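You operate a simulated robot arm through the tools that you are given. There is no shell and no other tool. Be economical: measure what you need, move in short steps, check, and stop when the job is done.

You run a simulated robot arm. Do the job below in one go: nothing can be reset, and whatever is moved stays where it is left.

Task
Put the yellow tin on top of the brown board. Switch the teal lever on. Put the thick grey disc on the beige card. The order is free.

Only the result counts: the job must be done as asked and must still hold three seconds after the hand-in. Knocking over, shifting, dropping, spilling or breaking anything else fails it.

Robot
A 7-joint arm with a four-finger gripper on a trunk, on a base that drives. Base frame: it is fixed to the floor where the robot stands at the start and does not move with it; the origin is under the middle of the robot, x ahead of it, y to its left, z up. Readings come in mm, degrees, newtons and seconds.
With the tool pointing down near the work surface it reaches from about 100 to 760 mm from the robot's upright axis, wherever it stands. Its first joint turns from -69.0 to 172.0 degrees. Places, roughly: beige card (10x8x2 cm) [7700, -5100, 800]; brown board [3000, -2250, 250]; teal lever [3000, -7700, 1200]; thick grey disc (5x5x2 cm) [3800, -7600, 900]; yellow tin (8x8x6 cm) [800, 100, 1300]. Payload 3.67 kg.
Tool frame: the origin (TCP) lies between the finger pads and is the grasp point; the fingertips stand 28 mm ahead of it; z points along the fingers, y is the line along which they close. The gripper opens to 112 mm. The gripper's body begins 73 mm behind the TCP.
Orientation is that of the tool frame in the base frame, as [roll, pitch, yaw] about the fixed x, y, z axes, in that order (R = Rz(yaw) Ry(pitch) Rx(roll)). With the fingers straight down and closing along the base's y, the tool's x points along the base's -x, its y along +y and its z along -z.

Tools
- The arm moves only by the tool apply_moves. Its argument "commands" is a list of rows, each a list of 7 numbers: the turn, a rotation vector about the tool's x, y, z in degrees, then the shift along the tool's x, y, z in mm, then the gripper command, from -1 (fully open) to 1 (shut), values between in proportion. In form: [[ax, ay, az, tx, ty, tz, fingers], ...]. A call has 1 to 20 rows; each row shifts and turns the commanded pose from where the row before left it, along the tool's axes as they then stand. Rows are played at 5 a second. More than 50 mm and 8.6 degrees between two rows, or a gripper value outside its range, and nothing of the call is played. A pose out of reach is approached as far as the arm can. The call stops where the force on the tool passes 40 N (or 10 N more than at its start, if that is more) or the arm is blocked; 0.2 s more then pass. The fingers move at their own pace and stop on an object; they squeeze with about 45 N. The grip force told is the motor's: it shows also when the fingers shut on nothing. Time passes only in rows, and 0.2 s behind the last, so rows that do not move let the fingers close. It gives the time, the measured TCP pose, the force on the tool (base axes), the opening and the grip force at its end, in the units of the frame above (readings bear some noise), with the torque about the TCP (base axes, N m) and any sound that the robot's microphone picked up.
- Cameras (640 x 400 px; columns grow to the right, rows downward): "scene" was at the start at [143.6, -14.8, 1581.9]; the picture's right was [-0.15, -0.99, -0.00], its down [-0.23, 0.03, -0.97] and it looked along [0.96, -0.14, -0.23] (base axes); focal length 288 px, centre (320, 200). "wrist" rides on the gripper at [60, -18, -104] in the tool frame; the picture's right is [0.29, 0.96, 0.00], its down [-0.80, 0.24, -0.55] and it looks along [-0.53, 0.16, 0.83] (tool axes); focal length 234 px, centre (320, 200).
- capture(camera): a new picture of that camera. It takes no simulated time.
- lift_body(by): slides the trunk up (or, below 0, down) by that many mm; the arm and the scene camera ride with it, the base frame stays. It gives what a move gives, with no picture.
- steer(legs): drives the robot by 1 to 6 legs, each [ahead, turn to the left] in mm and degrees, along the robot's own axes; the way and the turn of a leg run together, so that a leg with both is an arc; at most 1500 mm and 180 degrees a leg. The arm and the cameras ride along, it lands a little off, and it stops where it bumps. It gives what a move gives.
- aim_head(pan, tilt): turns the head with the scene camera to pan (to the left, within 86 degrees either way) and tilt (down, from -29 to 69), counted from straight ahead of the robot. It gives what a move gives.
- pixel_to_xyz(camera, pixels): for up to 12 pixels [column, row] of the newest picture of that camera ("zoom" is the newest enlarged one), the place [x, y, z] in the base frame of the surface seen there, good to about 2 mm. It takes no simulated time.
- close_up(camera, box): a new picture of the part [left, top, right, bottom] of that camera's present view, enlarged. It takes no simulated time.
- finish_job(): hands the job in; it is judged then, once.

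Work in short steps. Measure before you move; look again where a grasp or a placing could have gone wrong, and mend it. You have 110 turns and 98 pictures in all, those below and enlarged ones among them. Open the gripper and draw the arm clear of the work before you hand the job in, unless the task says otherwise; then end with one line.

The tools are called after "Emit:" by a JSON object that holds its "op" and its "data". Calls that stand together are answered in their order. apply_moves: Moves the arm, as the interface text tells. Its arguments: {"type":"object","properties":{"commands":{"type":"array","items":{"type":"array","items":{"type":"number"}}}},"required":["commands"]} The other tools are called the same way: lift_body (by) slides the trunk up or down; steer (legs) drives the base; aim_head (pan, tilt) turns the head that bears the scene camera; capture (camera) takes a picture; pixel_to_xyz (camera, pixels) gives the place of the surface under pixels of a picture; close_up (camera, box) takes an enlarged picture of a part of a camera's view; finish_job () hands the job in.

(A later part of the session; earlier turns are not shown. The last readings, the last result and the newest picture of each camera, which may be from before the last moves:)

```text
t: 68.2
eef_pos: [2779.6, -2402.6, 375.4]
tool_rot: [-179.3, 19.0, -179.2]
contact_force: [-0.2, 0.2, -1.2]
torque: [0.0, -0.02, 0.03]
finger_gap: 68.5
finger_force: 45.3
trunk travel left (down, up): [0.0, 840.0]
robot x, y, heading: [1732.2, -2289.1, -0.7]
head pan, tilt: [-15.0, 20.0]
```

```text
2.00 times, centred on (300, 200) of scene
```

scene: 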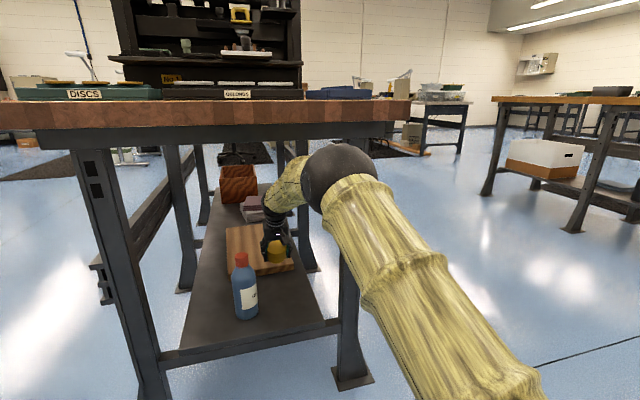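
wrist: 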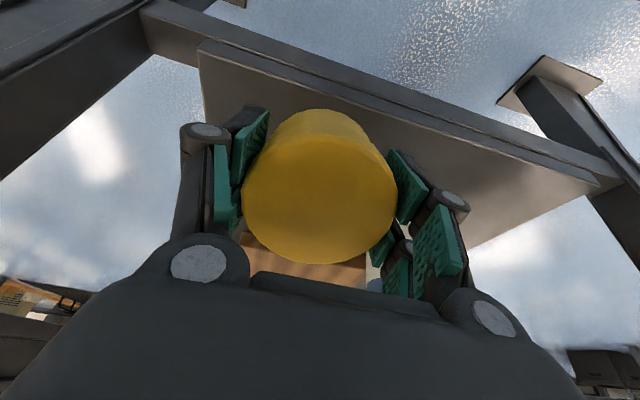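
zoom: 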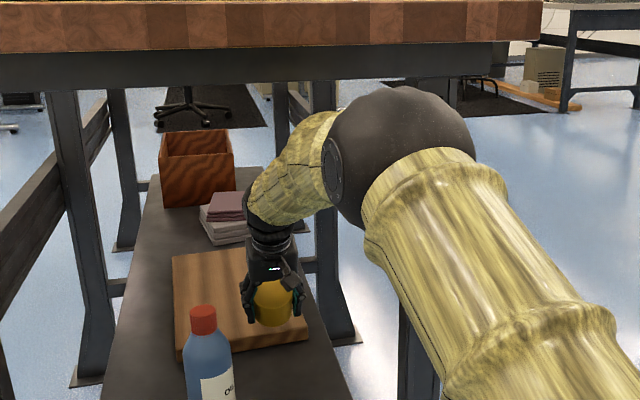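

Elbow top is now z≈828 and the forearm surface 777, so 52 mm more ahead will clear. I drive it.

Emit:
{"op": "steer", "data": {"legs": [[54, 0]]}}

Emit:
{"op": "close_up", "data": {"camera": "scene", "box": [180, 100, 380, 300]}}

Emit:
{"op": "capture", "data": {"camera": "wrist"}}

```text
t: 69.2
eef_pos: [2834.0, -2401.8, 374.6]
tool_rot: [-179.4, 19.1, -179.3]
contact_force: [-0.6, 0.3, -0.7]
torque: [0.02, 0.0, -0.02]
finger_gap: 68.3
finger_force: 45.2
trunk travel left (down, up): [0.0, 840.0]
robot x, y, heading: [1785.6, -2292.0, -0.2]
head pan, tilt: [-15.0, 20.0]
```

```text
2.00 times, centred on (280, 200) of scene
```

zoom: 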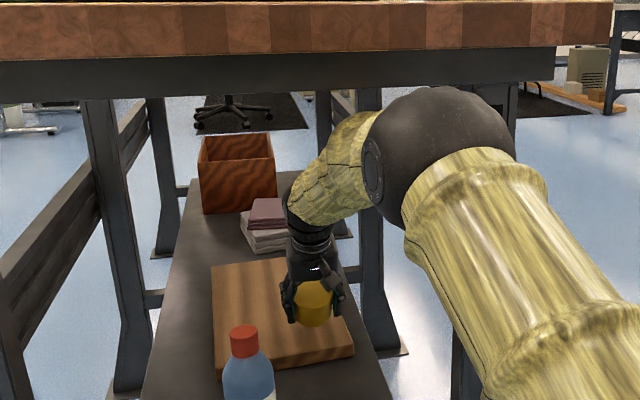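

```text
63 pictures are left
```

wrist: 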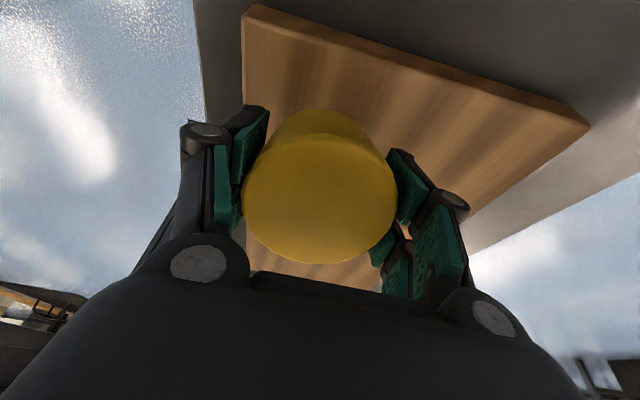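

The tin is over the board at (2834,-2402). I lower 26 mm, close to rim contact (TCP≈345).

Emit:
{"op": "apply_moves", "data": {"commands": [[0, 0, 0, 3.3, 0, 9.5, 1], [0, 0, 0, 3.3, 0, 9.5, 1], [0, 0, 0, 2, 0, 6, 1], [0, 0, 0, 1, 0, 2.8, 1], [0, 0, 0, 0, 0, 0, 1]]}}

Emit:
{"op": "close_up", "data": {"camera": "scene", "box": [230, 210, 310, 290]}}

```text
t: 70.4
eef_pos: [2834.0, -2402.8, 345.2]
tool_rot: [-179.5, 19.0, -179.3]
contact_force: [-0.6, -0.1, -1.2]
torque: [0.0, 0.02, -0.04]
finger_gap: 68.3
finger_force: 45.2
trunk travel left (down, up): [0.0, 840.0]
robot x, y, heading: [1782.7, -2292.1, -0.4]
head pan, tilt: [-15.0, 20.0]
```

```text
5.00 times, centred on (270, 250) of scene
```

zoom: 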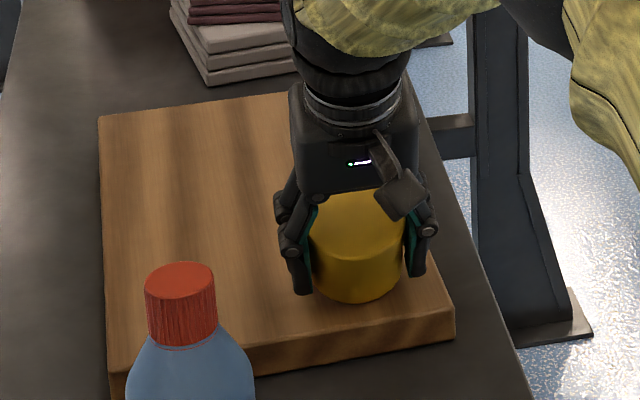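

No contact yet. I press down gently in 2 mm steps, up to 8 mm, so the tin may pivot flat in the fingers.

Emit:
{"op": "apply_moves", "data": {"commands": [[0, 0, 0, 0.7, 0, 1.9, 1], [0, 0, 0, 0.7, 0, 1.9, 1], [0, 0, 0, 0.7, 0, 1.9, 1], [0, 0, 0, 0, 0, 0, 1]]}}

Emit:
{"op": "close_up", "data": {"camera": "scene", "box": [230, 210, 310, 290]}}

```text
t: 71.4
eef_pos: [2834.6, -2402.0, 344.9]
tool_rot: [-179.4, 19.3, -179.3]
contact_force: [1.9, -1.9, 18.3]
torque: [-0.09, 0.27, 0.02]
finger_gap: 68.5
finger_force: 45.3
trunk travel left (down, up): [0.0, 840.0]
robot x, y, heading: [1780.3, -2289.3, -0.5]
head pan, tilt: [-15.0, 20.0]
```

```text
5.00 times, centred on (270, 250) of scene
```

zoom: 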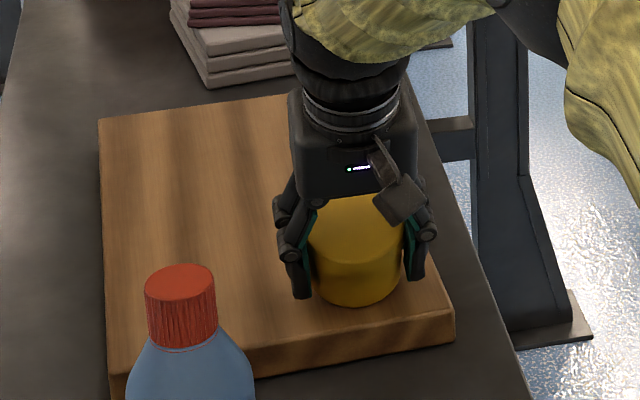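

Rim contact at 18 N. I open the fingers slowly so the tin settles flat.

Emit:
{"op": "apply_moves", "data": {"commands": [[0, 0, 0, -0.7, 0, -1.9, 1], [0, 0, 0, 0, 0, 0, -0.22], [0, 0, 0, 0, 0, 0, -0.24], [0, 0, 0, 0, 0, 0, -0.26], [0, 0, 0, 0, 0, 0, -0.29], [0, 0, 0, 0, 0, 0, -0.32], [0, 0, 0, 0, 0, 0, -0.32]]}}

Emit:
{"op": "close_up", "data": {"camera": "scene", "box": [230, 210, 310, 290]}}

Emit:
{"op": "capture", "data": {"camera": "wrist"}}

```text
t: 73.0
eef_pos: [2835.1, -2402.6, 342.4]
tool_rot: [-179.3, 18.9, -179.3]
contact_force: [0.0, -0.5, -0.9]
torque: [-0.01, 0.0, -0.06]
finger_gap: 73.9
finger_force: 0.1
trunk travel left (down, up): [0.0, 840.0]
robot x, y, heading: [1782.1, -2291.6, -0.0]
head pan, tilt: [-15.0, 20.0]
```

```text
5.00 times, centred on (270, 250) of scene
```

zoom: 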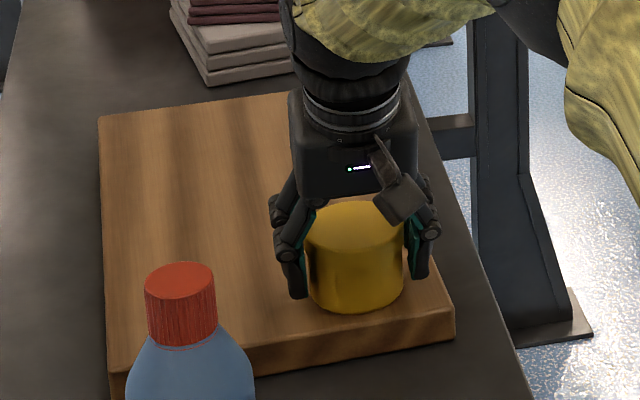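

```text
59 pictures are left
```

wrist: 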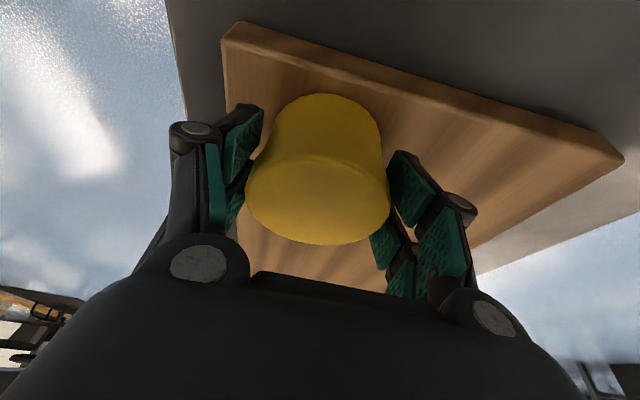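

The tin stands flat on the board. I open to ~90 mm, rise 30 mm and back out straight 130 mm, then check.

Emit:
{"op": "apply_moves", "data": {"commands": [[0, 0, 0, 0, 0, 0, -0.6], [0, 0, 0, 0, 0, 0, -0.6], [0, 0, 0, 0, 0, -10, -0.6], [0, 0, 0, 0, 0, -15, -0.6], [0, 0, 0, 0, 0, -10, -0.6], [0, 0, 0, 0, 0, 0, -0.6]]}}

Emit:
{"op": "steer", "data": {"legs": [[-90, 0]]}}

Emit:
{"op": "close_up", "data": {"camera": "scene", "box": [220, 180, 340, 300]}}

```text
t: 74.4
eef_pos: [2823.6, -2403.2, 375.6]
tool_rot: [-179.4, 19.0, -179.3]
contact_force: [0.4, 0.2, -0.2]
torque: [0.0, -0.02, 0.0]
finger_gap: 89.7
finger_force: 0.1
trunk travel left (down, up): [0.0, 840.0]
robot x, y, heading: [1786.4, -2291.9, -0.4]
head pan, tilt: [-15.0, 20.0]
```

```text
t: 75.5
eef_pos: [2734.2, -2401.0, 374.1]
tool_rot: [-179.4, 19.0, -179.3]
contact_force: [-0.1, 0.4, 0.0]
torque: [0.01, 0.0, -0.03]
finger_gap: 89.8
finger_force: 0.0
trunk travel left (down, up): [0.0, 840.0]
robot x, y, heading: [1695.2, -2291.4, -0.2]
head pan, tilt: [-15.0, 20.0]
```

```text
3.33 times, centred on (280, 240) of scene
```

zoom: 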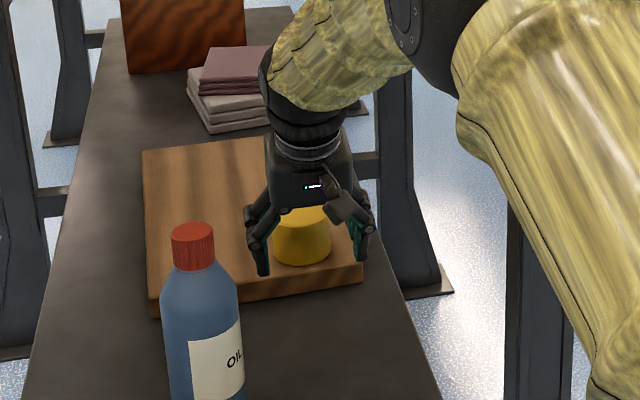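

The tin stays on the board. I close the fingers, shift 5 mm to the right and back out past the bottle.

Emit:
{"op": "apply_moves", "data": {"commands": [[0, 0, 0, 0, -5, 0, 0.5], [0, 0, 0, 0, 0, 0, 0.5]]}}

Emit:
{"op": "steer", "data": {"legs": [[-200, 0], [-400, 0]]}}

Emit:
{"op": "aim_head", "data": {"pan": 0, "tilt": 20}}

Emit:
{"op": "capture", "data": {"camera": "scene"}}

Emit:
{"op": "close_up", "data": {"camera": "scene", "box": [260, 90, 400, 210]}}

```text
t: 76.1
eef_pos: [2733.4, -2406.9, 375.0]
tool_rot: [-179.4, 19.1, -179.1]
contact_force: [-0.6, 0.8, 0.0]
torque: [-0.02, 0.0, 0.01]
finger_gap: 28.0
finger_force: 0.1
trunk travel left (down, up): [0.0, 840.0]
robot x, y, heading: [1690.6, -2290.9, -0.1]
head pan, tilt: [-15.0, 20.0]
```

```text
t: 79.8
eef_pos: [2135.8, -2399.0, 375.3]
tool_rot: [-179.3, 19.0, -178.9]
contact_force: [0.0, -0.4, 0.1]
torque: [-0.02, 0.03, -0.02]
finger_gap: 28.0
finger_force: 0.1
trunk travel left (down, up): [0.0, 840.0]
robot x, y, heading: [1093.9, -2292.4, 0.2]
head pan, tilt: [-15.0, 20.0]
```

```text
t: 80.5
eef_pos: [2135.9, -2400.8, 375.0]
tool_rot: [-179.4, 19.0, -178.8]
contact_force: [-0.3, -0.5, -0.1]
torque: [0.01, 0.0, -0.01]
finger_gap: 27.9
finger_force: 0.0
trunk travel left (down, up): [0.0, 840.0]
robot x, y, heading: [1099.2, -2288.0, 0.2]
head pan, tilt: [0.0, 20.0]
```

```text
57 pictures are left
```

scene: 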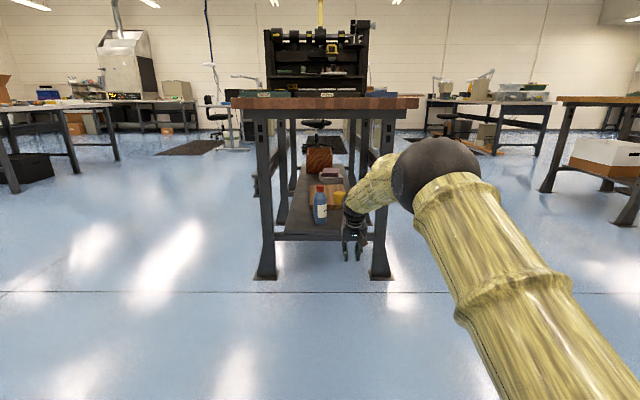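

```text
3.33 times, centred on (330, 150) of scene
```

zoom: 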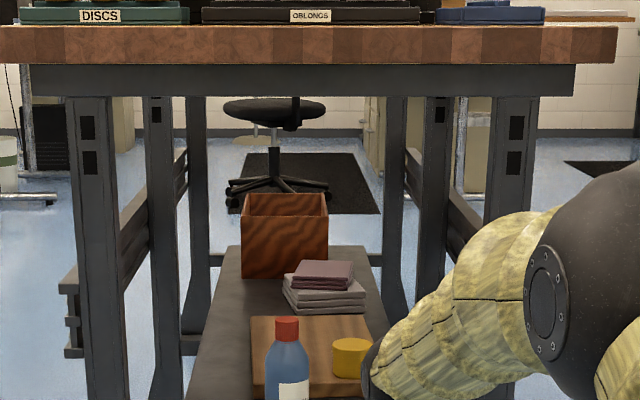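

The tin is on the board, nothing else moved. Now I raise the trunk, straighten the tool and fold the arm in for driving.

Emit:
{"op": "lift_body", "data": {"by": 600}}

Emit:
{"op": "apply_moves", "data": {"commands": [[0, 6.5, 0, 0, 0, 0, 0.5], [0, 6.5, 0, 0, 0, 0, 0.5], [0, 6, 0, 0, 0, 0, 0.5], [0, 0, 0, 45, 0, 0, 0.5], [0, 0, 0, 45, 0, 0, 0.5], [0, 0, 0, 45, 0, 0, 0.5], [0, 0, 0, 45, 0, -20, 0.5], [0, 0, 0, 45, 0, -20, 0.5], [0, 0, 0, 45, 0, -20, 0.5], [0, 0, 0, 45, 0, -20, 0.5], [0, 0, 0, 45, 0, -20, 0.5], [0, 0, 0, 20, 0, -20, 0.5], [0, 0, 0, 0, 0, 0, -1]]}}

Emit:
{"op": "steer", "data": {"legs": [[0, -75]]}}

Emit:
{"op": "aim_head", "data": {"pan": 10, "tilt": 15}}

Emit:
{"op": "capture", "data": {"camera": "scene"}}

```text
refused: 600 is not a number from -400 to 400
```

```text
t: 83.3
eef_pos: [1757.4, -2406.6, 496.4]
tool_rot: [-179.4, -0.1, -179.1]
contact_force: [0.3, 0.5, -0.4]
torque: [-0.03, 0.0, -0.01]
finger_gap: 98.3
finger_force: 0.0
trunk travel left (down, up): [0.0, 840.0]
robot x, y, heading: [1098.2, -2286.8, 0.3]
head pan, tilt: [0.0, 20.0]
```

```text
t: 87.0
eef_pos: [1142.9, -2959.9, 494.9]
tool_rot: [-179.3, 0.0, 105.0]
contact_force: [0.4, 0.5, -0.6]
torque: [0.02, -0.04, 0.01]
finger_gap: 111.9
finger_force: 0.0
trunk travel left (down, up): [0.0, 840.0]
robot x, y, heading: [1094.0, -2286.1, -75.9]
head pan, tilt: [0.0, 20.0]
```

```text
t: 87.7
eef_pos: [1142.5, -2960.0, 495.2]
tool_rot: [-179.3, 0.0, 104.9]
contact_force: [-0.2, -0.5, -0.3]
torque: [-0.03, -0.02, -0.01]
finger_gap: 111.8
finger_force: 0.0
trunk travel left (down, up): [0.0, 840.0]
robot x, y, heading: [1094.1, -2290.9, -76.0]
head pan, tilt: [10.0, 15.0]
```

```text
55 pictures are left
```

scene: 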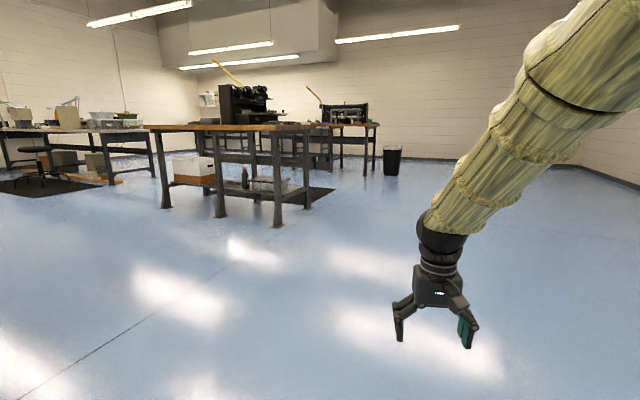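

Bench C with the press-like machine lies at (345,110). I raise the trunk and measure benches B and C for the way there.

Emit:
{"op": "pixel_to_xyz", "data": {"camera": "scene", "pixels": [[278, 222], [221, 215], [165, 205], [307, 207], [340, 165], [370, 165], [391, 172], [345, 125], [318, 170], [372, 125], [345, 108]]}}

Emit:
{"op": "lift_body", "data": {"by": 400}}

Emit:
{"op": "lift_body", "data": {"by": 250}}

```text
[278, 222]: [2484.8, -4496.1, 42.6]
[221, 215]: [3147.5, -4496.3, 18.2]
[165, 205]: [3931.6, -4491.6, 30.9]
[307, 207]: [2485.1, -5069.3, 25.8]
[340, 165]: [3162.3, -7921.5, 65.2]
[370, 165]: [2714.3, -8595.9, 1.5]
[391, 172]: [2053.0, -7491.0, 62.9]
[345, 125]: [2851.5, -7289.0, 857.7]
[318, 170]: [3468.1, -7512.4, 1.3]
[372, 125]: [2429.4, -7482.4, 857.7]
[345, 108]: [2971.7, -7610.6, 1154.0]
```

```text
t: 91.5
eef_pos: [1143.1, -2959.7, 896.1]
tool_rot: [-179.5, 0.0, 105.0]
contact_force: [0.7, 0.9, -0.5]
torque: [0.03, -0.02, -0.03]
finger_gap: 111.9
finger_force: 0.0
trunk travel left (down, up): [-400.0, 440.0]
robot x, y, heading: [1096.2, -2289.1, -75.8]
head pan, tilt: [10.0, 15.0]
```

```text
t: 94.1
eef_pos: [1143.8, -2960.1, 1145.9]
tool_rot: [-179.4, -0.1, 105.0]
contact_force: [-0.1, -0.4, -0.6]
torque: [0.01, 0.02, 0.0]
finger_gap: 112.1
finger_force: 0.1
trunk travel left (down, up): [-650.0, 190.0]
robot x, y, heading: [1093.1, -2292.1, -75.8]
head pan, tilt: [10.0, 15.0]
```

Bench B spans y −4450…−5120, bench C's front is y≈−7290. I drive down x≈1700 to y≈−6000, then across to about (2900,−6250), and face bench C.

Emit:
{"op": "steer", "data": {"legs": [[0, -5], [1500, 0], [1500, 0], [760, 0], [0, 67], [1200, 0]]}}

Emit:
{"op": "steer", "data": {"legs": [[0, -76]]}}

Emit:
{"op": "aim_head", "data": {"pan": 0, "tilt": 18}}

Emit:
{"op": "capture", "data": {"camera": "scene"}}

```text
t: 121.2
eef_pos: [3351.3, -6603.1, 1145.5]
tool_rot: [-179.3, 0.0, 165.7]
contact_force: [-0.4, -0.5, 0.5]
torque: [-0.03, 0.01, -0.03]
finger_gap: 111.9
finger_force: 0.1
trunk travel left (down, up): [-650.0, 190.0]
robot x, y, heading: [2742.7, -6321.2, -15.1]
head pan, tilt: [10.0, 15.0]
```

```text
t: 124.9
eef_pos: [2613.6, -6976.4, 1146.0]
tool_rot: [-179.5, 0.0, 90.0]
contact_force: [0.0, -0.1, -0.9]
torque: [-0.01, -0.04, 0.0]
finger_gap: 112.1
finger_force: 0.1
trunk travel left (down, up): [-650.0, 190.0]
robot x, y, heading: [2742.3, -6313.0, -90.8]
head pan, tilt: [10.0, 15.0]
```

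```text
t: 125.6
eef_pos: [2612.1, -6976.4, 1145.3]
tool_rot: [-179.4, 0.0, 89.9]
contact_force: [-0.4, -0.4, 0.0]
torque: [-0.06, -0.01, 0.0]
finger_gap: 112.1
finger_force: 0.1
trunk travel left (down, up): [-650.0, 190.0]
robot x, y, heading: [2744.1, -6316.4, -90.9]
head pan, tilt: [0.0, 18.0]
```

```text
54 pictures are left
```

scene: 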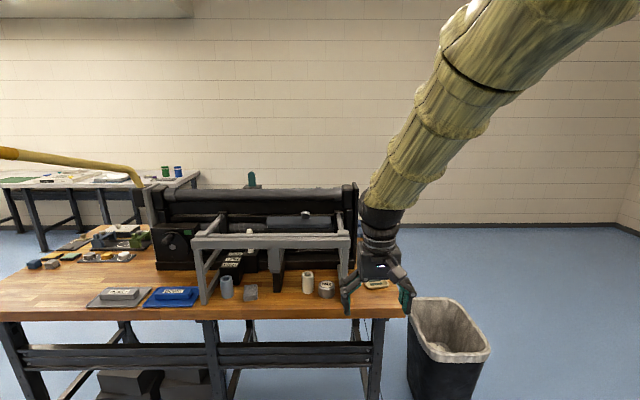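

Something teal shows at (251,180) atop the machine; I enlarge the machine and the left tray area.

Emit:
{"op": "close_up", "data": {"camera": "scene", "box": [140, 160, 400, 320]}}

Emit:
{"op": "pixel_to_xyz", "data": {"camera": "zoom", "pixels": [[273, 40], [275, 60], [280, 90], [300, 150], [405, 135], [240, 220], [310, 180], [215, 310], [280, 320], [410, 300], [460, 310], [165, 250]]}}

Emit:
{"op": "close_up", "data": {"camera": "scene", "box": [0, 200, 200, 320]}}

```text
2.46 times, centred on (270, 240) of scene
```

zoom: 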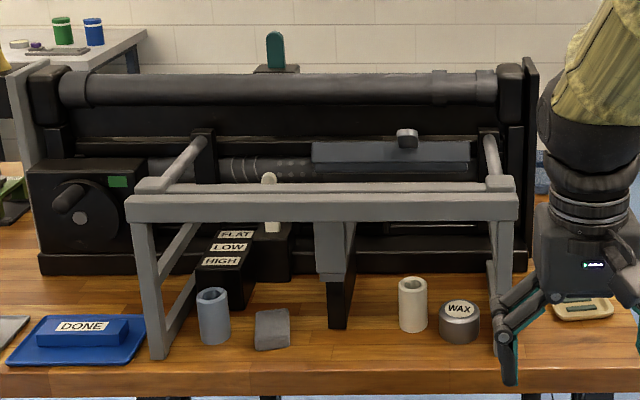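

```text
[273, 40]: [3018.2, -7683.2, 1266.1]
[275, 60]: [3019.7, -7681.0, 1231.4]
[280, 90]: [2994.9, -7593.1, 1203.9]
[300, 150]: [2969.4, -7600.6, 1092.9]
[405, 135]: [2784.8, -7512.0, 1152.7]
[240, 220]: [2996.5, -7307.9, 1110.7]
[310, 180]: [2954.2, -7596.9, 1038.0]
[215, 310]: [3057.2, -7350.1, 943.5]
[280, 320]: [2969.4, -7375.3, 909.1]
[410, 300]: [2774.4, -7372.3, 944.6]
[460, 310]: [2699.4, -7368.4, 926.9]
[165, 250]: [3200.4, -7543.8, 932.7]
```

```text
3.20 times, centred on (100, 260) of scene
```

zoom: 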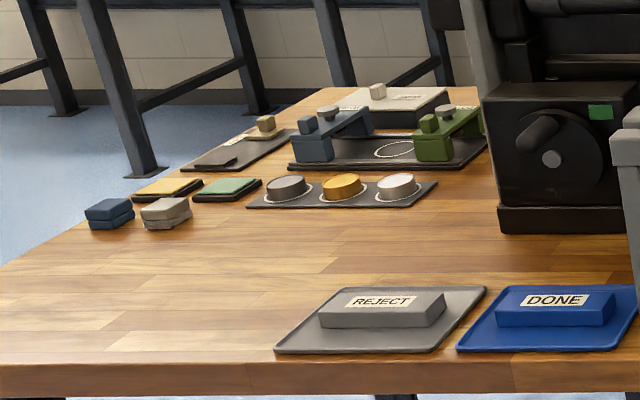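

The teal lever stands at about (3018,-7683, up to ~1280) behind the roller; the grey disc is in the tray at left. I raise the trunk and go 300 mm nearer to see the lever's marks.

Emit:
{"op": "lift_body", "data": {"by": 190}}

Emit:
{"op": "steer", "data": {"legs": [[300, 0]]}}

Emit:
{"op": "aim_head", "data": {"pan": 12, "tilt": 25}}

Emit:
{"op": "capture", "data": {"camera": "scene"}}

```text
t: 127.7
eef_pos: [2613.6, -6977.5, 1334.7]
tool_rot: [-179.4, 0.0, 89.9]
contact_force: [-0.2, -0.5, -0.2]
torque: [0.01, -0.01, 0.01]
finger_gap: 111.9
finger_force: 0.1
trunk travel left (down, up): [-840.0, 0.0]
robot x, y, heading: [2742.6, -6318.0, -91.3]
head pan, tilt: [0.0, 18.0]
```

```text
t: 129.8
eef_pos: [2608.1, -7277.8, 1335.0]
tool_rot: [-179.4, 0.0, 89.7]
contact_force: [-0.6, -0.5, -0.6]
torque: [0.0, 0.05, 0.02]
finger_gap: 111.9
finger_force: 0.0
trunk travel left (down, up): [-840.0, 0.0]
robot x, y, heading: [2738.8, -6618.9, -91.1]
head pan, tilt: [0.0, 18.0]
```

```text
t: 130.5
eef_pos: [2607.6, -7279.2, 1335.3]
tool_rot: [-179.3, -0.1, 89.9]
contact_force: [0.3, -0.8, -0.4]
torque: [0.01, 0.01, 0.0]
finger_gap: 112.0
finger_force: 0.0
trunk travel left (down, up): [-840.0, 0.0]
robot x, y, heading: [2740.8, -6620.9, -91.0]
head pan, tilt: [12.0, 25.0]
```

```text
51 pictures are left
```

scene: 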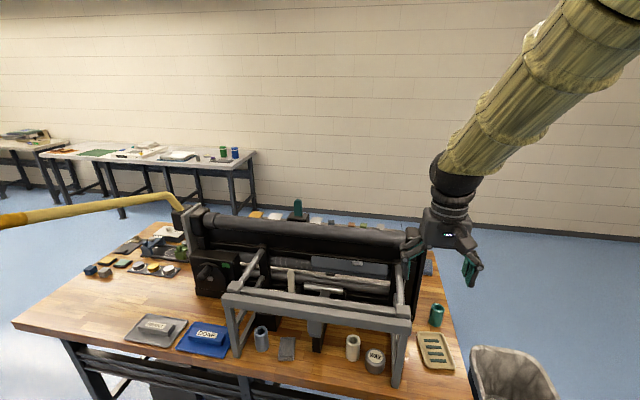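

Emit:
{"op": "close_up", "data": {"camera": "scene", "box": [230, 185, 370, 265]}}

Emit:
{"op": "pixel_to_xyz", "data": {"camera": "zoom", "pixels": [[310, 70], [310, 90], [290, 105], [330, 115], [310, 120], [250, 120], [300, 145], [310, 105]]}}

```text
4.57 times, centred on (300, 225) of scene
```

zoom: 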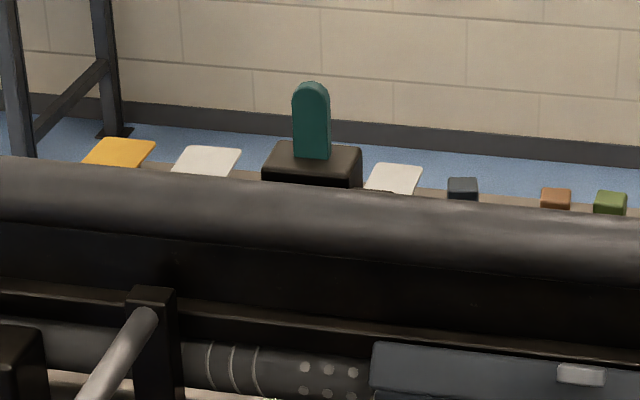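

```text
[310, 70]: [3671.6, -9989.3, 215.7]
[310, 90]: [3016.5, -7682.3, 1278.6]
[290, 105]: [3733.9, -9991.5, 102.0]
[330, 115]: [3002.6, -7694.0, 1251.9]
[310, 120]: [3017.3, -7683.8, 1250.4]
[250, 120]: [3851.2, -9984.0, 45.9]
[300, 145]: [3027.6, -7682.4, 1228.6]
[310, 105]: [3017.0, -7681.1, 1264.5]
```

The lever (z ≈1215–1285, x 3003–3030, y −7682) sits on a black box behind the roller; I can't see any mark from here. I measure the yellow bar on the left so as to avoid it, then reposition in front of the lever at x≈3000.

Emit:
{"op": "pixel_to_xyz", "data": {"camera": "scene", "pixels": [[20, 219], [100, 206], [165, 195], [178, 208], [190, 222], [215, 285], [300, 236], [400, 240], [130, 320], [280, 390]]}}

Emit:
{"op": "steer", "data": {"legs": [[-300, 0], [0, 60], [310, 0], [0, -59], [380, 0]]}}

Emit:
{"op": "aim_head", "data": {"pan": 0, "tilt": 35}}

Emit:
{"op": "capture", "data": {"camera": "scene"}}

Emit:
{"op": "capture", "data": {"camera": "wrist"}}

```text
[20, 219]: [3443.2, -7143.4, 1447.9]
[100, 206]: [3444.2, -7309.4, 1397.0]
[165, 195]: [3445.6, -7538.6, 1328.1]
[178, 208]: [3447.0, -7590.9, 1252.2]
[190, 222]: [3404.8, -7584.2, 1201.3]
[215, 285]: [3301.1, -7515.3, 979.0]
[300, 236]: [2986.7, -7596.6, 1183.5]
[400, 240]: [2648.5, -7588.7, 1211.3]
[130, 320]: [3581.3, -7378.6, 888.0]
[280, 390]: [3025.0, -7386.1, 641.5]
```

```text
t: 137.6
eef_pos: [3478.3, -6969.4, 1333.2]
tool_rot: [-179.6, 0.0, 144.9]
contact_force: [3.3, 4.5, -2.6]
torque: [-0.46, 0.37, 0.08]
finger_gap: 112.0
finger_force: 0.0
trunk travel left (down, up): [-840.0, 0.0]
robot x, y, heading: [3013.1, -6486.7, -36.2]
head pan, tilt: [12.0, 25.0]
stopped in leg 4: the force on the tool passed its limit at 95 N (the readings are from after the stop); the commanded pose is now the measured one
```

```text
t: 138.3
eef_pos: [3479.7, -6968.3, 1334.0]
tool_rot: [-179.6, 0.0, 144.8]
contact_force: [3.9, 5.1, -1.3]
torque: [-0.6, 0.53, 0.12]
finger_gap: 111.8
finger_force: 0.1
trunk travel left (down, up): [-840.0, 0.0]
robot x, y, heading: [3013.4, -6484.8, -36.3]
head pan, tilt: [0.0, 35.0]
```

```text
49 pictures are left
```

scene: 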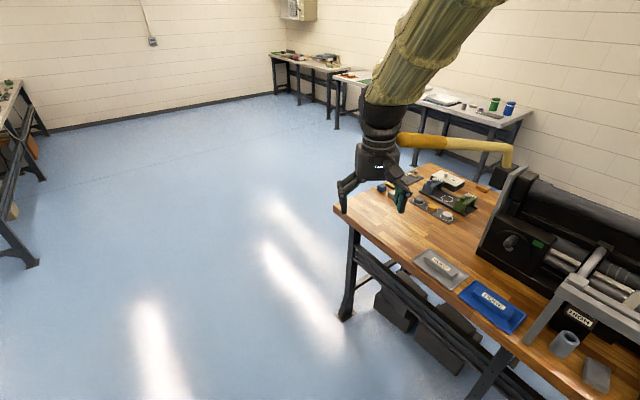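

```text
48 pictures are left
```

wrist: 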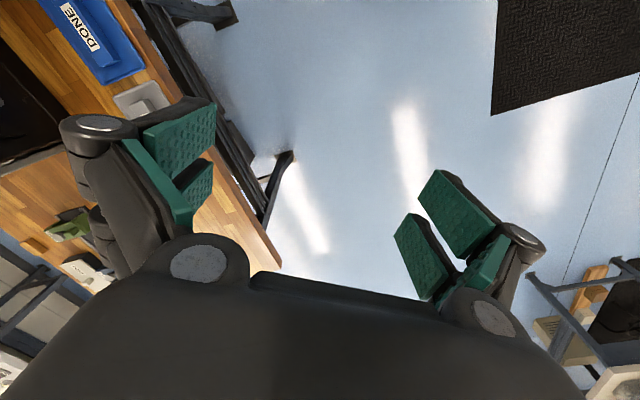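

The turn brought the hand against the yellow bar's end, which I hadn't accounted for. I turn back left away from it at once and re-measure the bar.

Emit:
{"op": "steer", "data": {"legs": [[0, 8], [-400, 0]]}}

Emit:
{"op": "aim_head", "data": {"pan": -30, "tilt": 20}}

Emit:
{"op": "capture", "data": {"camera": "scene"}}

```text
t: 141.4
eef_pos: [3187.3, -6713.0, 1334.6]
tool_rot: [-179.6, 0.0, 152.6]
contact_force: [-0.4, -0.3, 0.5]
torque: [-0.01, 0.0, 0.01]
finger_gap: 112.1
finger_force: 0.0
trunk travel left (down, up): [-840.0, 0.0]
robot x, y, heading: [2662.3, -6298.5, -28.4]
head pan, tilt: [0.0, 35.0]
```

```text
t: 142.4
eef_pos: [3188.6, -6712.8, 1334.7]
tool_rot: [-179.6, 0.0, 152.6]
contact_force: [0.5, -0.8, 0.3]
torque: [0.01, 0.0, -0.03]
finger_gap: 112.0
finger_force: 0.1
trunk travel left (down, up): [-840.0, 0.0]
robot x, y, heading: [2659.9, -6294.4, -28.4]
head pan, tilt: [-30.0, 20.0]
```

```text
47 pictures are left
```

scene: 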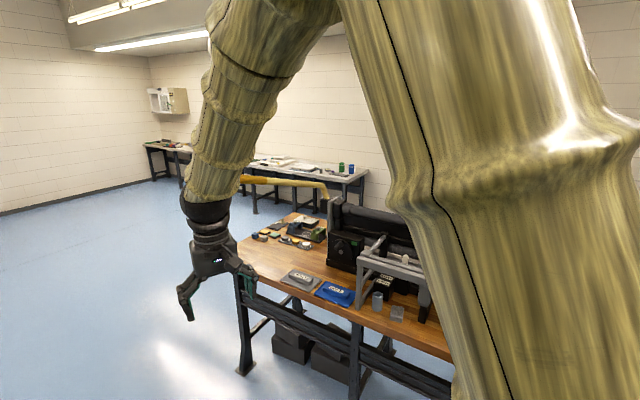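

Emit:
{"op": "close_up", "data": {"camera": "scene", "box": [220, 150, 380, 250]}}

Emit:
{"op": "pixel_to_xyz", "data": {"camera": "scene", "pixels": [[242, 180], [260, 181], [280, 183], [300, 184], [315, 186], [325, 192], [330, 203]]}}

```text
4.00 times, centred on (300, 200) of scene
```

zoom: 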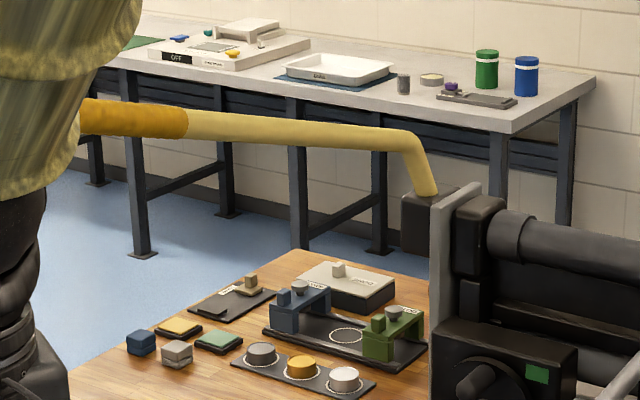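

```text
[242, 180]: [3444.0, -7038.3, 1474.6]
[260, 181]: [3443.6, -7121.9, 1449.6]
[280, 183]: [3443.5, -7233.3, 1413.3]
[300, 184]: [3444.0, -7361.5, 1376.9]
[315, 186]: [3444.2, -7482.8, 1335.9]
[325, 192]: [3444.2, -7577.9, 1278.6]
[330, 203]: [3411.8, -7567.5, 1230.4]
```

The bar is where it was (same x 3444, same slope). I go to about (2965,-6870) by a path right of the bar (hand stays at x<3200), then face bench C.

Emit:
{"op": "steer", "data": {"legs": [[0, -34], [650, 0], [0, -28]]}}

Emit:
{"op": "aim_head", "data": {"pan": 0, "tilt": 35}}

Emit:
{"op": "capture", "data": {"camera": "scene"}}

Emit:
{"op": "capture", "data": {"camera": "wrist"}}

```text
t: 148.9
eef_pos: [2847.9, -7525.5, 1334.4]
tool_rot: [-179.5, -0.1, 91.4]
contact_force: [-0.2, 0.5, -0.6]
torque: [0.02, -0.05, 0.02]
finger_gap: 112.2
finger_force: 0.0
trunk travel left (down, up): [-840.0, 0.0]
robot x, y, heading: [2958.4, -6862.9, -89.9]
head pan, tilt: [-30.0, 20.0]
```

```text
t: 149.9
eef_pos: [2847.8, -7525.0, 1334.8]
tool_rot: [-179.6, 0.1, 91.5]
contact_force: [-0.1, 0.7, -1.4]
torque: [-0.01, 0.02, -0.03]
finger_gap: 111.9
finger_force: 0.1
trunk travel left (down, up): [-840.0, 0.0]
robot x, y, heading: [2963.0, -6864.2, -89.7]
head pan, tilt: [0.0, 35.0]
```

```text
45 pictures are left
```

scene: 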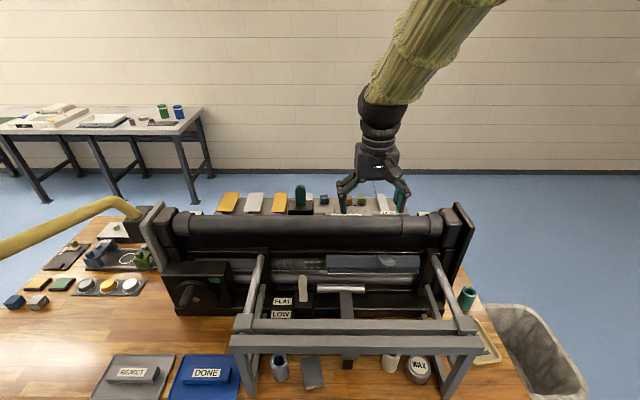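

```text
44 pictures are left
```

wrist: 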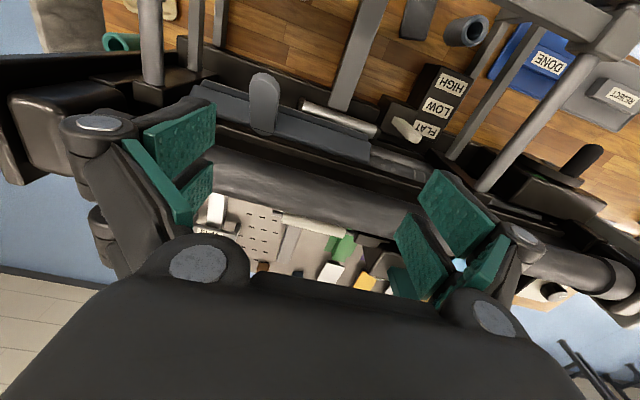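

The lever is visible at (300,197) in the scene picture; I enlarge.

Emit:
{"op": "close_up", "data": {"camera": "scene", "box": [200, 175, 410, 255]}}

Emit:
{"op": "pixel_to_xyz", "data": {"camera": "zoom", "pixels": [[307, 35], [303, 50], [300, 75], [310, 90], [280, 95], [330, 95], [250, 90], [160, 90], [60, 100], [350, 85], [575, 100]]}}

```text
3.05 times, centred on (305, 215) of scene
```

zoom: 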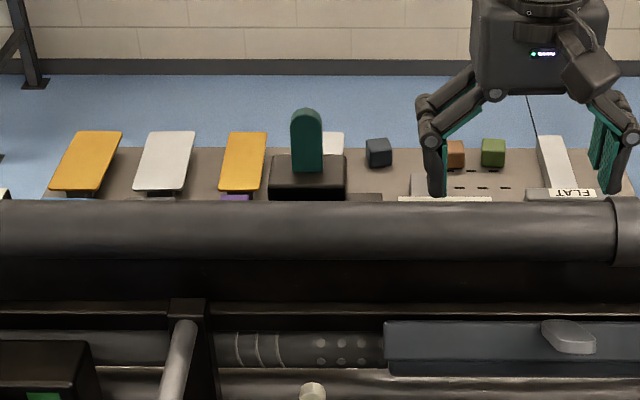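

```text
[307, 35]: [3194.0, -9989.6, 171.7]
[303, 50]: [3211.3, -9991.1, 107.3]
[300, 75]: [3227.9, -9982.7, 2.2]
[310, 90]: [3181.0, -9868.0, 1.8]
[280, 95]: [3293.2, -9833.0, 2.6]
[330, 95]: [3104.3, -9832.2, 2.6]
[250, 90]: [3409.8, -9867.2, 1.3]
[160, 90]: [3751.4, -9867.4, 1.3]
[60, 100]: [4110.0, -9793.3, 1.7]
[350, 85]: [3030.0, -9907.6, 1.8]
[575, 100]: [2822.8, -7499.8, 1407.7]
```

I enlarge the wrist view around (340,250), where the lever appears behind the roller.

Emit:
{"op": "close_up", "data": {"camera": "wrist", "box": [190, 180, 430, 310]}}

```text
2.67 times, centred on (310, 245) of wrist
```

zoom: 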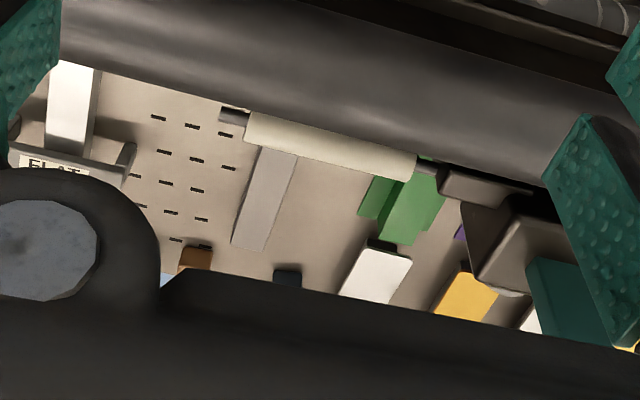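

The lever is just right of the fingers' view. I shift the hand 150 mm to +x and up 60 mm for a better look.

Emit:
{"op": "apply_moves", "data": {"commands": [[0, 0, 0, 0, 0, -30, -1], [0, 0, 0, 0, 0, -30, -1], [0, 0, 0, 0, 40, 0, -1], [0, 0, 0, 0, 40, 0, -1], [0, 0, 0, 0, 40, 0, -1], [0, 0, 0, 0, 40, 0, -1], [0, 0, 0, -30, 0, 0, -1], [0, 0, 0, -30, 0, 0, -1], [0, 0, 0, 0, 0, 0, -1]]}}

Emit:
{"op": "capture", "data": {"camera": "wrist"}}

```text
t: 151.9
eef_pos: [3010.0, -7580.6, 1395.0]
tool_rot: [-179.6, 0.1, 91.5]
contact_force: [-0.3, 0.0, 0.1]
torque: [-0.07, 0.0, -0.03]
finger_gap: 112.0
finger_force: 0.0
trunk travel left (down, up): [-840.0, 0.0]
robot x, y, heading: [2961.5, -6864.1, -89.6]
head pan, tilt: [0.0, 35.0]
```

```text
41 pictures are left
```

wrist: 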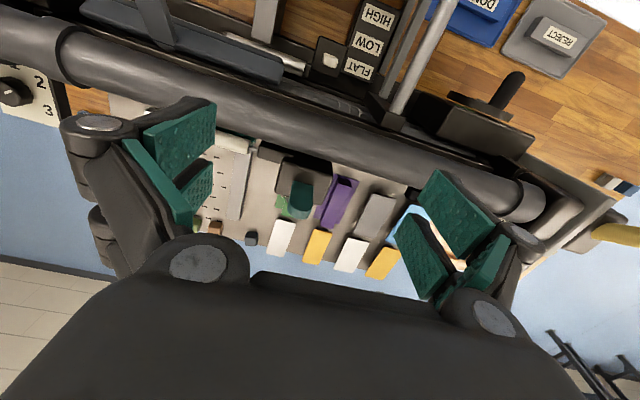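

Emit:
{"op": "close_up", "data": {"camera": "wrist", "box": [250, 140, 350, 230]}}

Emit:
{"op": "pixel_to_xyz", "data": {"camera": "wrist", "pixels": [[300, 187], [297, 200], [300, 210], [308, 195], [290, 170], [320, 172], [285, 165], [325, 165], [300, 162], [304, 178]]}}

```text
4.44 times, centred on (300, 185) of wrist
```

zoom: 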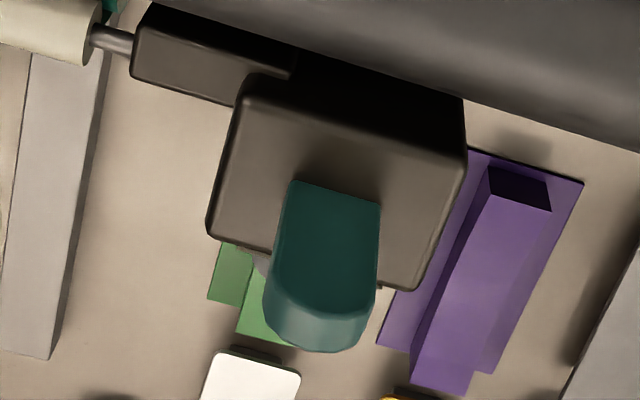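

```text
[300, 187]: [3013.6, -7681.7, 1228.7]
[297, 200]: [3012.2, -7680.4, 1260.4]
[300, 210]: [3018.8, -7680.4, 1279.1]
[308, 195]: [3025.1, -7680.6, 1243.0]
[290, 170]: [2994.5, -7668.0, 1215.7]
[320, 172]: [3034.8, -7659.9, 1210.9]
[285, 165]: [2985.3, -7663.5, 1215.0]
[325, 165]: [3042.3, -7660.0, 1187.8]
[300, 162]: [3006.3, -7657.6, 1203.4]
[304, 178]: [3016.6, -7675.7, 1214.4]
```

The lever is a slab (x 3003–3030, front face y −7680) on a box with top z 1215; no marks seen. I'll grip it across x with the tool tilted 30° forward for reach, then feel which way it travels. First, tilt and go over it with open fingers.

Emit:
{"op": "apply_moves", "data": {"commands": [[0, -7.5, 0, 0, 0, 0, -1], [0, -7.5, 0, 0, 0, 0, -1], [0, -7.5, 0, 0, 0, 0, -1], [0, -7.5, 0, 0, 0, 0, -1], [0, 0, 0, -14, 3, 31, -1], [0, 0, 0, -14, 3, 31, -1], [0, 0, 0, -14, 1, 31, -1], [0, 0, 0, -13, 0, 31, -1], [0, 0, 0, 0, 0, 0, -1]]}}

Emit:
{"op": "capture", "data": {"camera": "wrist"}}

Emit:
{"op": "close_up", "data": {"camera": "scene", "box": [230, 130, 390, 230]}}

```text
t: 154.1
eef_pos: [2988.8, -7705.6, 1356.5]
tool_rot: [174.0, 31.3, 85.9]
contact_force: [0.2, -1.0, 0.1]
torque: [0.01, 0.01, 0.02]
finger_gap: 112.1
finger_force: 0.0
trunk travel left (down, up): [-840.0, 0.0]
robot x, y, heading: [2962.4, -6868.8, -89.7]
head pan, tilt: [0.0, 35.0]
stopped in row 9: the arm was blocked; the commanded pose is now the measured one
```

```text
39 pictures are left
```

wrist: 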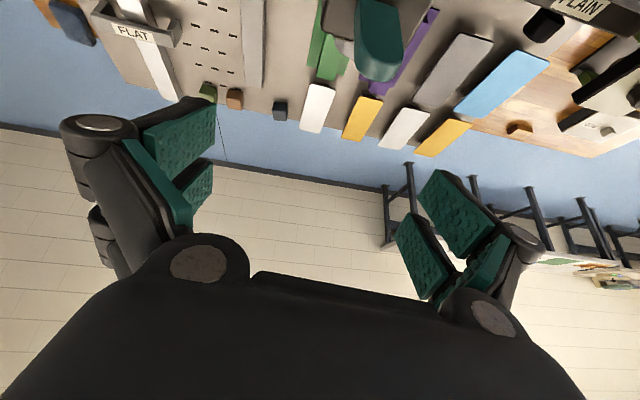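

```text
4.00 times, centred on (310, 180) of scene
```

zoom: 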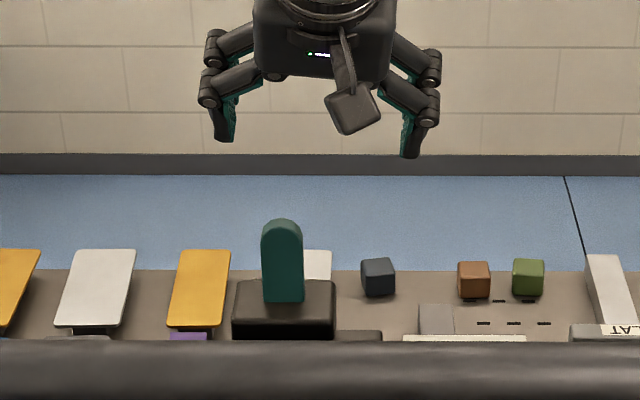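

Same joint limit as before (hand left of the shoulder plane, which is ~100 mm right of the robot's axis). So the robot should stand at x≈3118. I back off 1000 mm, side-step left well clear of the yellow bar, and square the tool with the hand shifted 75 mm right.

Emit:
{"op": "steer", "data": {"legs": [[-1000, 0], [0, 60], [182, 0], [0, -60]]}}

Emit:
{"op": "apply_moves", "data": {"commands": [[0, 0, 0, 0, -38, 0, -1], [3.8, 0, -3.5, 0, -38, 0, -1], [0, 0, 0, 0, 0, 0, -1]]}}

```text
t: 165.7
eef_pos: [3150.1, -6796.6, 1356.8]
tool_rot: [174.2, 31.2, 86.6]
contact_force: [-0.5, 0.6, -0.7]
torque: [0.0, -0.01, -0.01]
finger_gap: 111.9
finger_force: 0.0
trunk travel left (down, up): [-840.0, 0.0]
robot x, y, heading: [3110.2, -5955.7, -89.0]
head pan, tilt: [0.0, 35.0]
```

```text
t: 166.5
eef_pos: [3076.3, -6797.1, 1349.3]
tool_rot: [-179.9, 31.4, 90.8]
contact_force: [0.7, -0.4, 1.0]
torque: [0.0, -0.01, 0.01]
finger_gap: 111.8
finger_force: 0.0
trunk travel left (down, up): [-840.0, 0.0]
robot x, y, heading: [3105.1, -5959.4, -89.1]
head pan, tilt: [0.0, 35.0]
```

Squared. I drive 840 mm ahead; the hand will pass at x≈3089 above the machine (tips z≈1325), then I look.

Emit:
{"op": "steer", "data": {"legs": [[840, 0]]}}

Emit:
{"op": "apply_moves", "data": {"commands": [[0, 0, 0, 0, -37, 0, -1], [0, 0, 0, 0, -37, 0, -1], [0, 0, 0, 0, 0, 0, -1]]}}

Emit:
{"op": "capture", "data": {"camera": "wrist"}}

Emit:
{"op": "capture", "data": {"camera": "scene"}}

```text
t: 171.0
eef_pos: [3089.0, -7642.5, 1350.4]
tool_rot: [180.0, 31.3, 90.7]
contact_force: [-0.1, -1.0, -0.6]
torque: [0.01, -0.01, -0.03]
finger_gap: 112.0
finger_force: 0.1
trunk travel left (down, up): [-840.0, 0.0]
robot x, y, heading: [3126.8, -6801.6, -89.1]
head pan, tilt: [0.0, 35.0]
```

```text
t: 171.8
eef_pos: [3018.3, -7642.7, 1350.0]
tool_rot: [-179.9, 31.4, 90.8]
contact_force: [0.6, 0.2, 0.2]
torque: [0.02, 0.0, -0.07]
finger_gap: 112.0
finger_force: 0.1
trunk travel left (down, up): [-840.0, 0.0]
robot x, y, heading: [3123.2, -6802.0, -88.7]
head pan, tilt: [0.0, 35.0]
```

```text
37 pictures are left
```

wrist: 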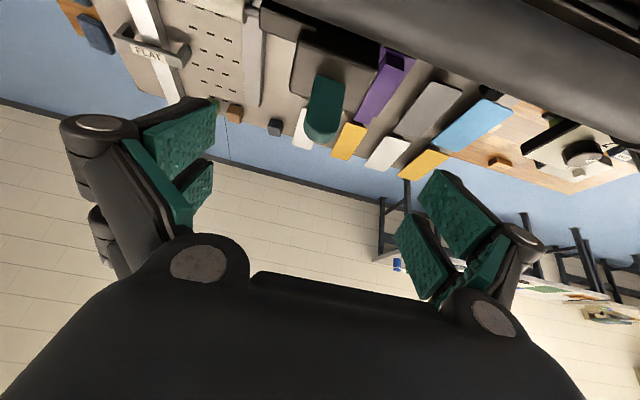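

```text
36 pictures are left
```

scene: 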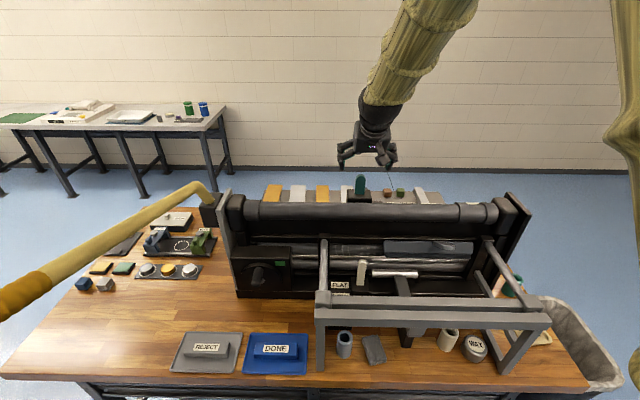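

Aligned in x (3018). I slide along the tool's axis to straddle the lever, then close on it.

Emit:
{"op": "apply_moves", "data": {"commands": [[0, 0, 0, 1, -1, 25, -1], [0, 0, 0, 1, 0, 25, -1], [0, 0, 0, 2, 0, 25, -1], [0, 0, 0, 1.6, 0, 24, -1], [0, 0, 0, 0, 0, 0, -1]]}}

Emit:
{"op": "close_up", "data": {"camera": "wrist", "box": [180, 0, 480, 200]}}

Emit:
{"op": "close_up", "data": {"camera": "scene", "box": [300, 120, 460, 230]}}

```text
t: 173.0
eef_pos: [3014.9, -7690.3, 1264.3]
tool_rot: [-180.0, 31.5, 90.7]
contact_force: [0.0, -0.1, 0.6]
torque: [-0.02, 0.0, 0.0]
finger_gap: 112.1
finger_force: 0.0
trunk travel left (down, up): [-840.0, 0.0]
robot x, y, heading: [3122.2, -6802.7, -89.1]
head pan, tilt: [0.0, 35.0]
```

```text
2.00 times, centred on (330, 100) of wrist
```

zoom: 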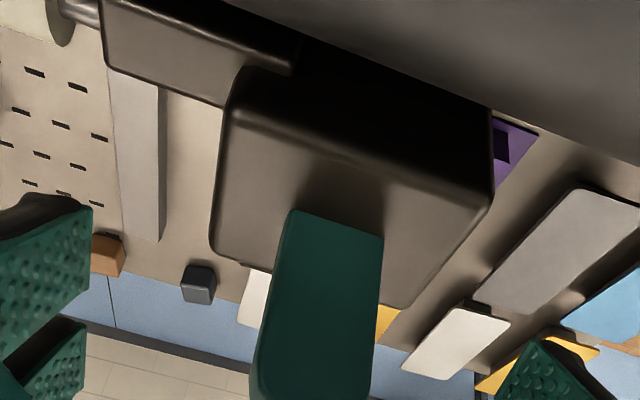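

```text
3.64 times, centred on (380, 175) of scene
```

zoom: 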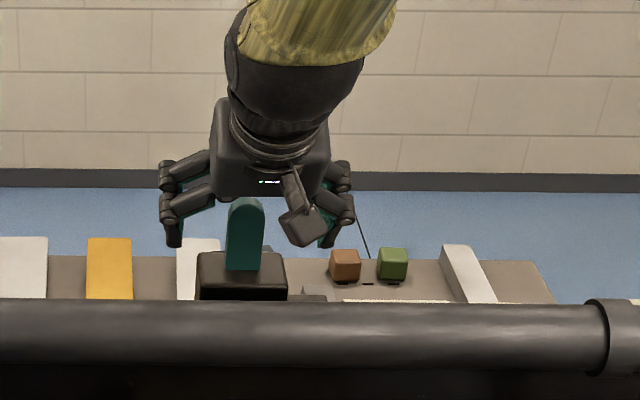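

The lever is centred between the pads. I close gently.

Emit:
{"op": "apply_moves", "data": {"commands": [[0, 0, 0, 0, 0, 0, 0.2], [0, 0, 0, 0, 0, 0, 0.5], [0, 0, 0, 0, 0, 0, 1], [0, 0, 0, 0, 0, 0, 1], [0, 0, 0, 0, 0, 0, 1]]}}

```text
t: 174.2
eef_pos: [3017.7, -7690.2, 1262.3]
tool_rot: [179.9, 31.4, 90.7]
contact_force: [9.7, 3.6, 0.7]
torque: [0.18, -1.0, -0.65]
finger_gap: 29.6
finger_force: 44.7
trunk travel left (down, up): [-840.0, 0.0]
robot x, y, heading: [3125.1, -6803.1, -89.0]
head pan, tilt: [0.0, 35.0]
```

Gripped (29.6 mm). I feel: pull 10 mm toward the robot (+y) and read the force.

Emit:
{"op": "apply_moves", "data": {"commands": [[0, 0, 0, 4.3, 0, -2.6, 1], [0, 0, 0, 4.3, 0, -2.6, 1], [0, 0, 0, 0, 0, 0, 1]]}}

```text
t: 175.0
eef_pos: [3017.4, -7684.9, 1261.1]
tool_rot: [-179.9, 31.3, 90.7]
contact_force: [14.3, -33.7, 6.6]
torque: [-1.23, -0.67, -0.57]
finger_gap: 30.1
finger_force: 45.0
trunk travel left (down, up): [-840.0, 0.0]
robot x, y, heading: [3123.6, -6803.0, -89.1]
head pan, tilt: [0.0, 35.0]
```

It resists pulling (−34 N). I return and try pushing away (−y) by 10 mm.

Emit:
{"op": "apply_moves", "data": {"commands": [[0, 0, 0, -4.3, 0, 2.6, 1], [0, 0, 0, -4.3, 0, 2.6, 1], [0, 0, 0, -4.3, 0, 2.6, 1], [0, 0, 0, -4.3, 0, 2.6, 1], [0, 0, 0, 0, 0, 0, 1]]}}

```text
t: 176.2
eef_pos: [3019.7, -7696.1, 1261.6]
tool_rot: [-179.8, 31.2, 90.9]
contact_force: [18.3, 30.1, -11.6]
torque: [1.41, -0.78, -0.48]
finger_gap: 29.9
finger_force: 45.6
trunk travel left (down, up): [-840.0, 0.0]
robot x, y, heading: [3124.7, -6803.4, -88.9]
head pan, tilt: [0.0, 35.0]
```

It resists both ways in y, so it probably swings sideways. I return and try +x by 10 mm.

Emit:
{"op": "apply_moves", "data": {"commands": [[0, 0, 0, 4.3, 0, -2.6, 1], [0, 0, 0, 4.3, 0, -2.6, 1], [0, 0, 0, 0, 5, 0, 1], [0, 0, 0, 0, 5, 0, 1], [0, 0, 0, 0, 0, 0, 1]]}}

```text
t: 177.4
eef_pos: [3018.6, -7694.9, 1262.4]
tool_rot: [179.9, 31.4, 90.5]
contact_force: [-26.4, -30.5, -3.2]
torque: [-1.6, 0.74, -0.09]
finger_gap: 29.9
finger_force: 44.3
trunk travel left (down, up): [-840.0, 0.0]
robot x, y, heading: [3126.1, -6802.2, -88.9]
head pan, tilt: [0.0, 35.0]
```

Everything resists while clamped, since the flat pads also block a sideways swing. I loosen to a 40 mm gap, re-centre, and nudge +x with the one finger.

Emit:
{"op": "apply_moves", "data": {"commands": [[0, 0, 0, 0, -5, 0, 0.28], [0, 0, 0, 0, -5, 0, 0.28], [0, 0, 0, 0, 0, 0, 0.28], [0, 0, 0, 0, 5, 0, 0.28], [0, 0, 0, 0, 5, 0, 0.28], [0, 0, 0, 0, 5, 0, 0.28], [0, 0, 0, 0, 5, 0, 0.28], [0, 0, 0, 0, 0, 0, 0.28]]}}

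Emit:
{"op": "close_up", "data": {"camera": "scene", "box": [300, 120, 460, 230]}}

```text
t: 179.2
eef_pos: [3030.1, -7689.6, 1261.5]
tool_rot: [179.9, 31.4, 90.5]
contact_force: [-29.3, -1.5, -3.6]
torque: [-0.03, 0.62, -0.14]
finger_gap: 55.0
finger_force: 13.6
trunk travel left (down, up): [-840.0, 0.0]
robot x, y, heading: [3124.5, -6802.5, -89.1]
head pan, tilt: [0.0, 35.0]
```

```text
3.64 times, centred on (380, 175) of scene
```

zoom: 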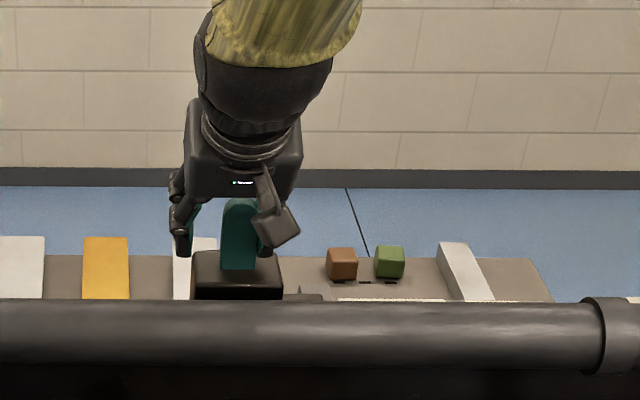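

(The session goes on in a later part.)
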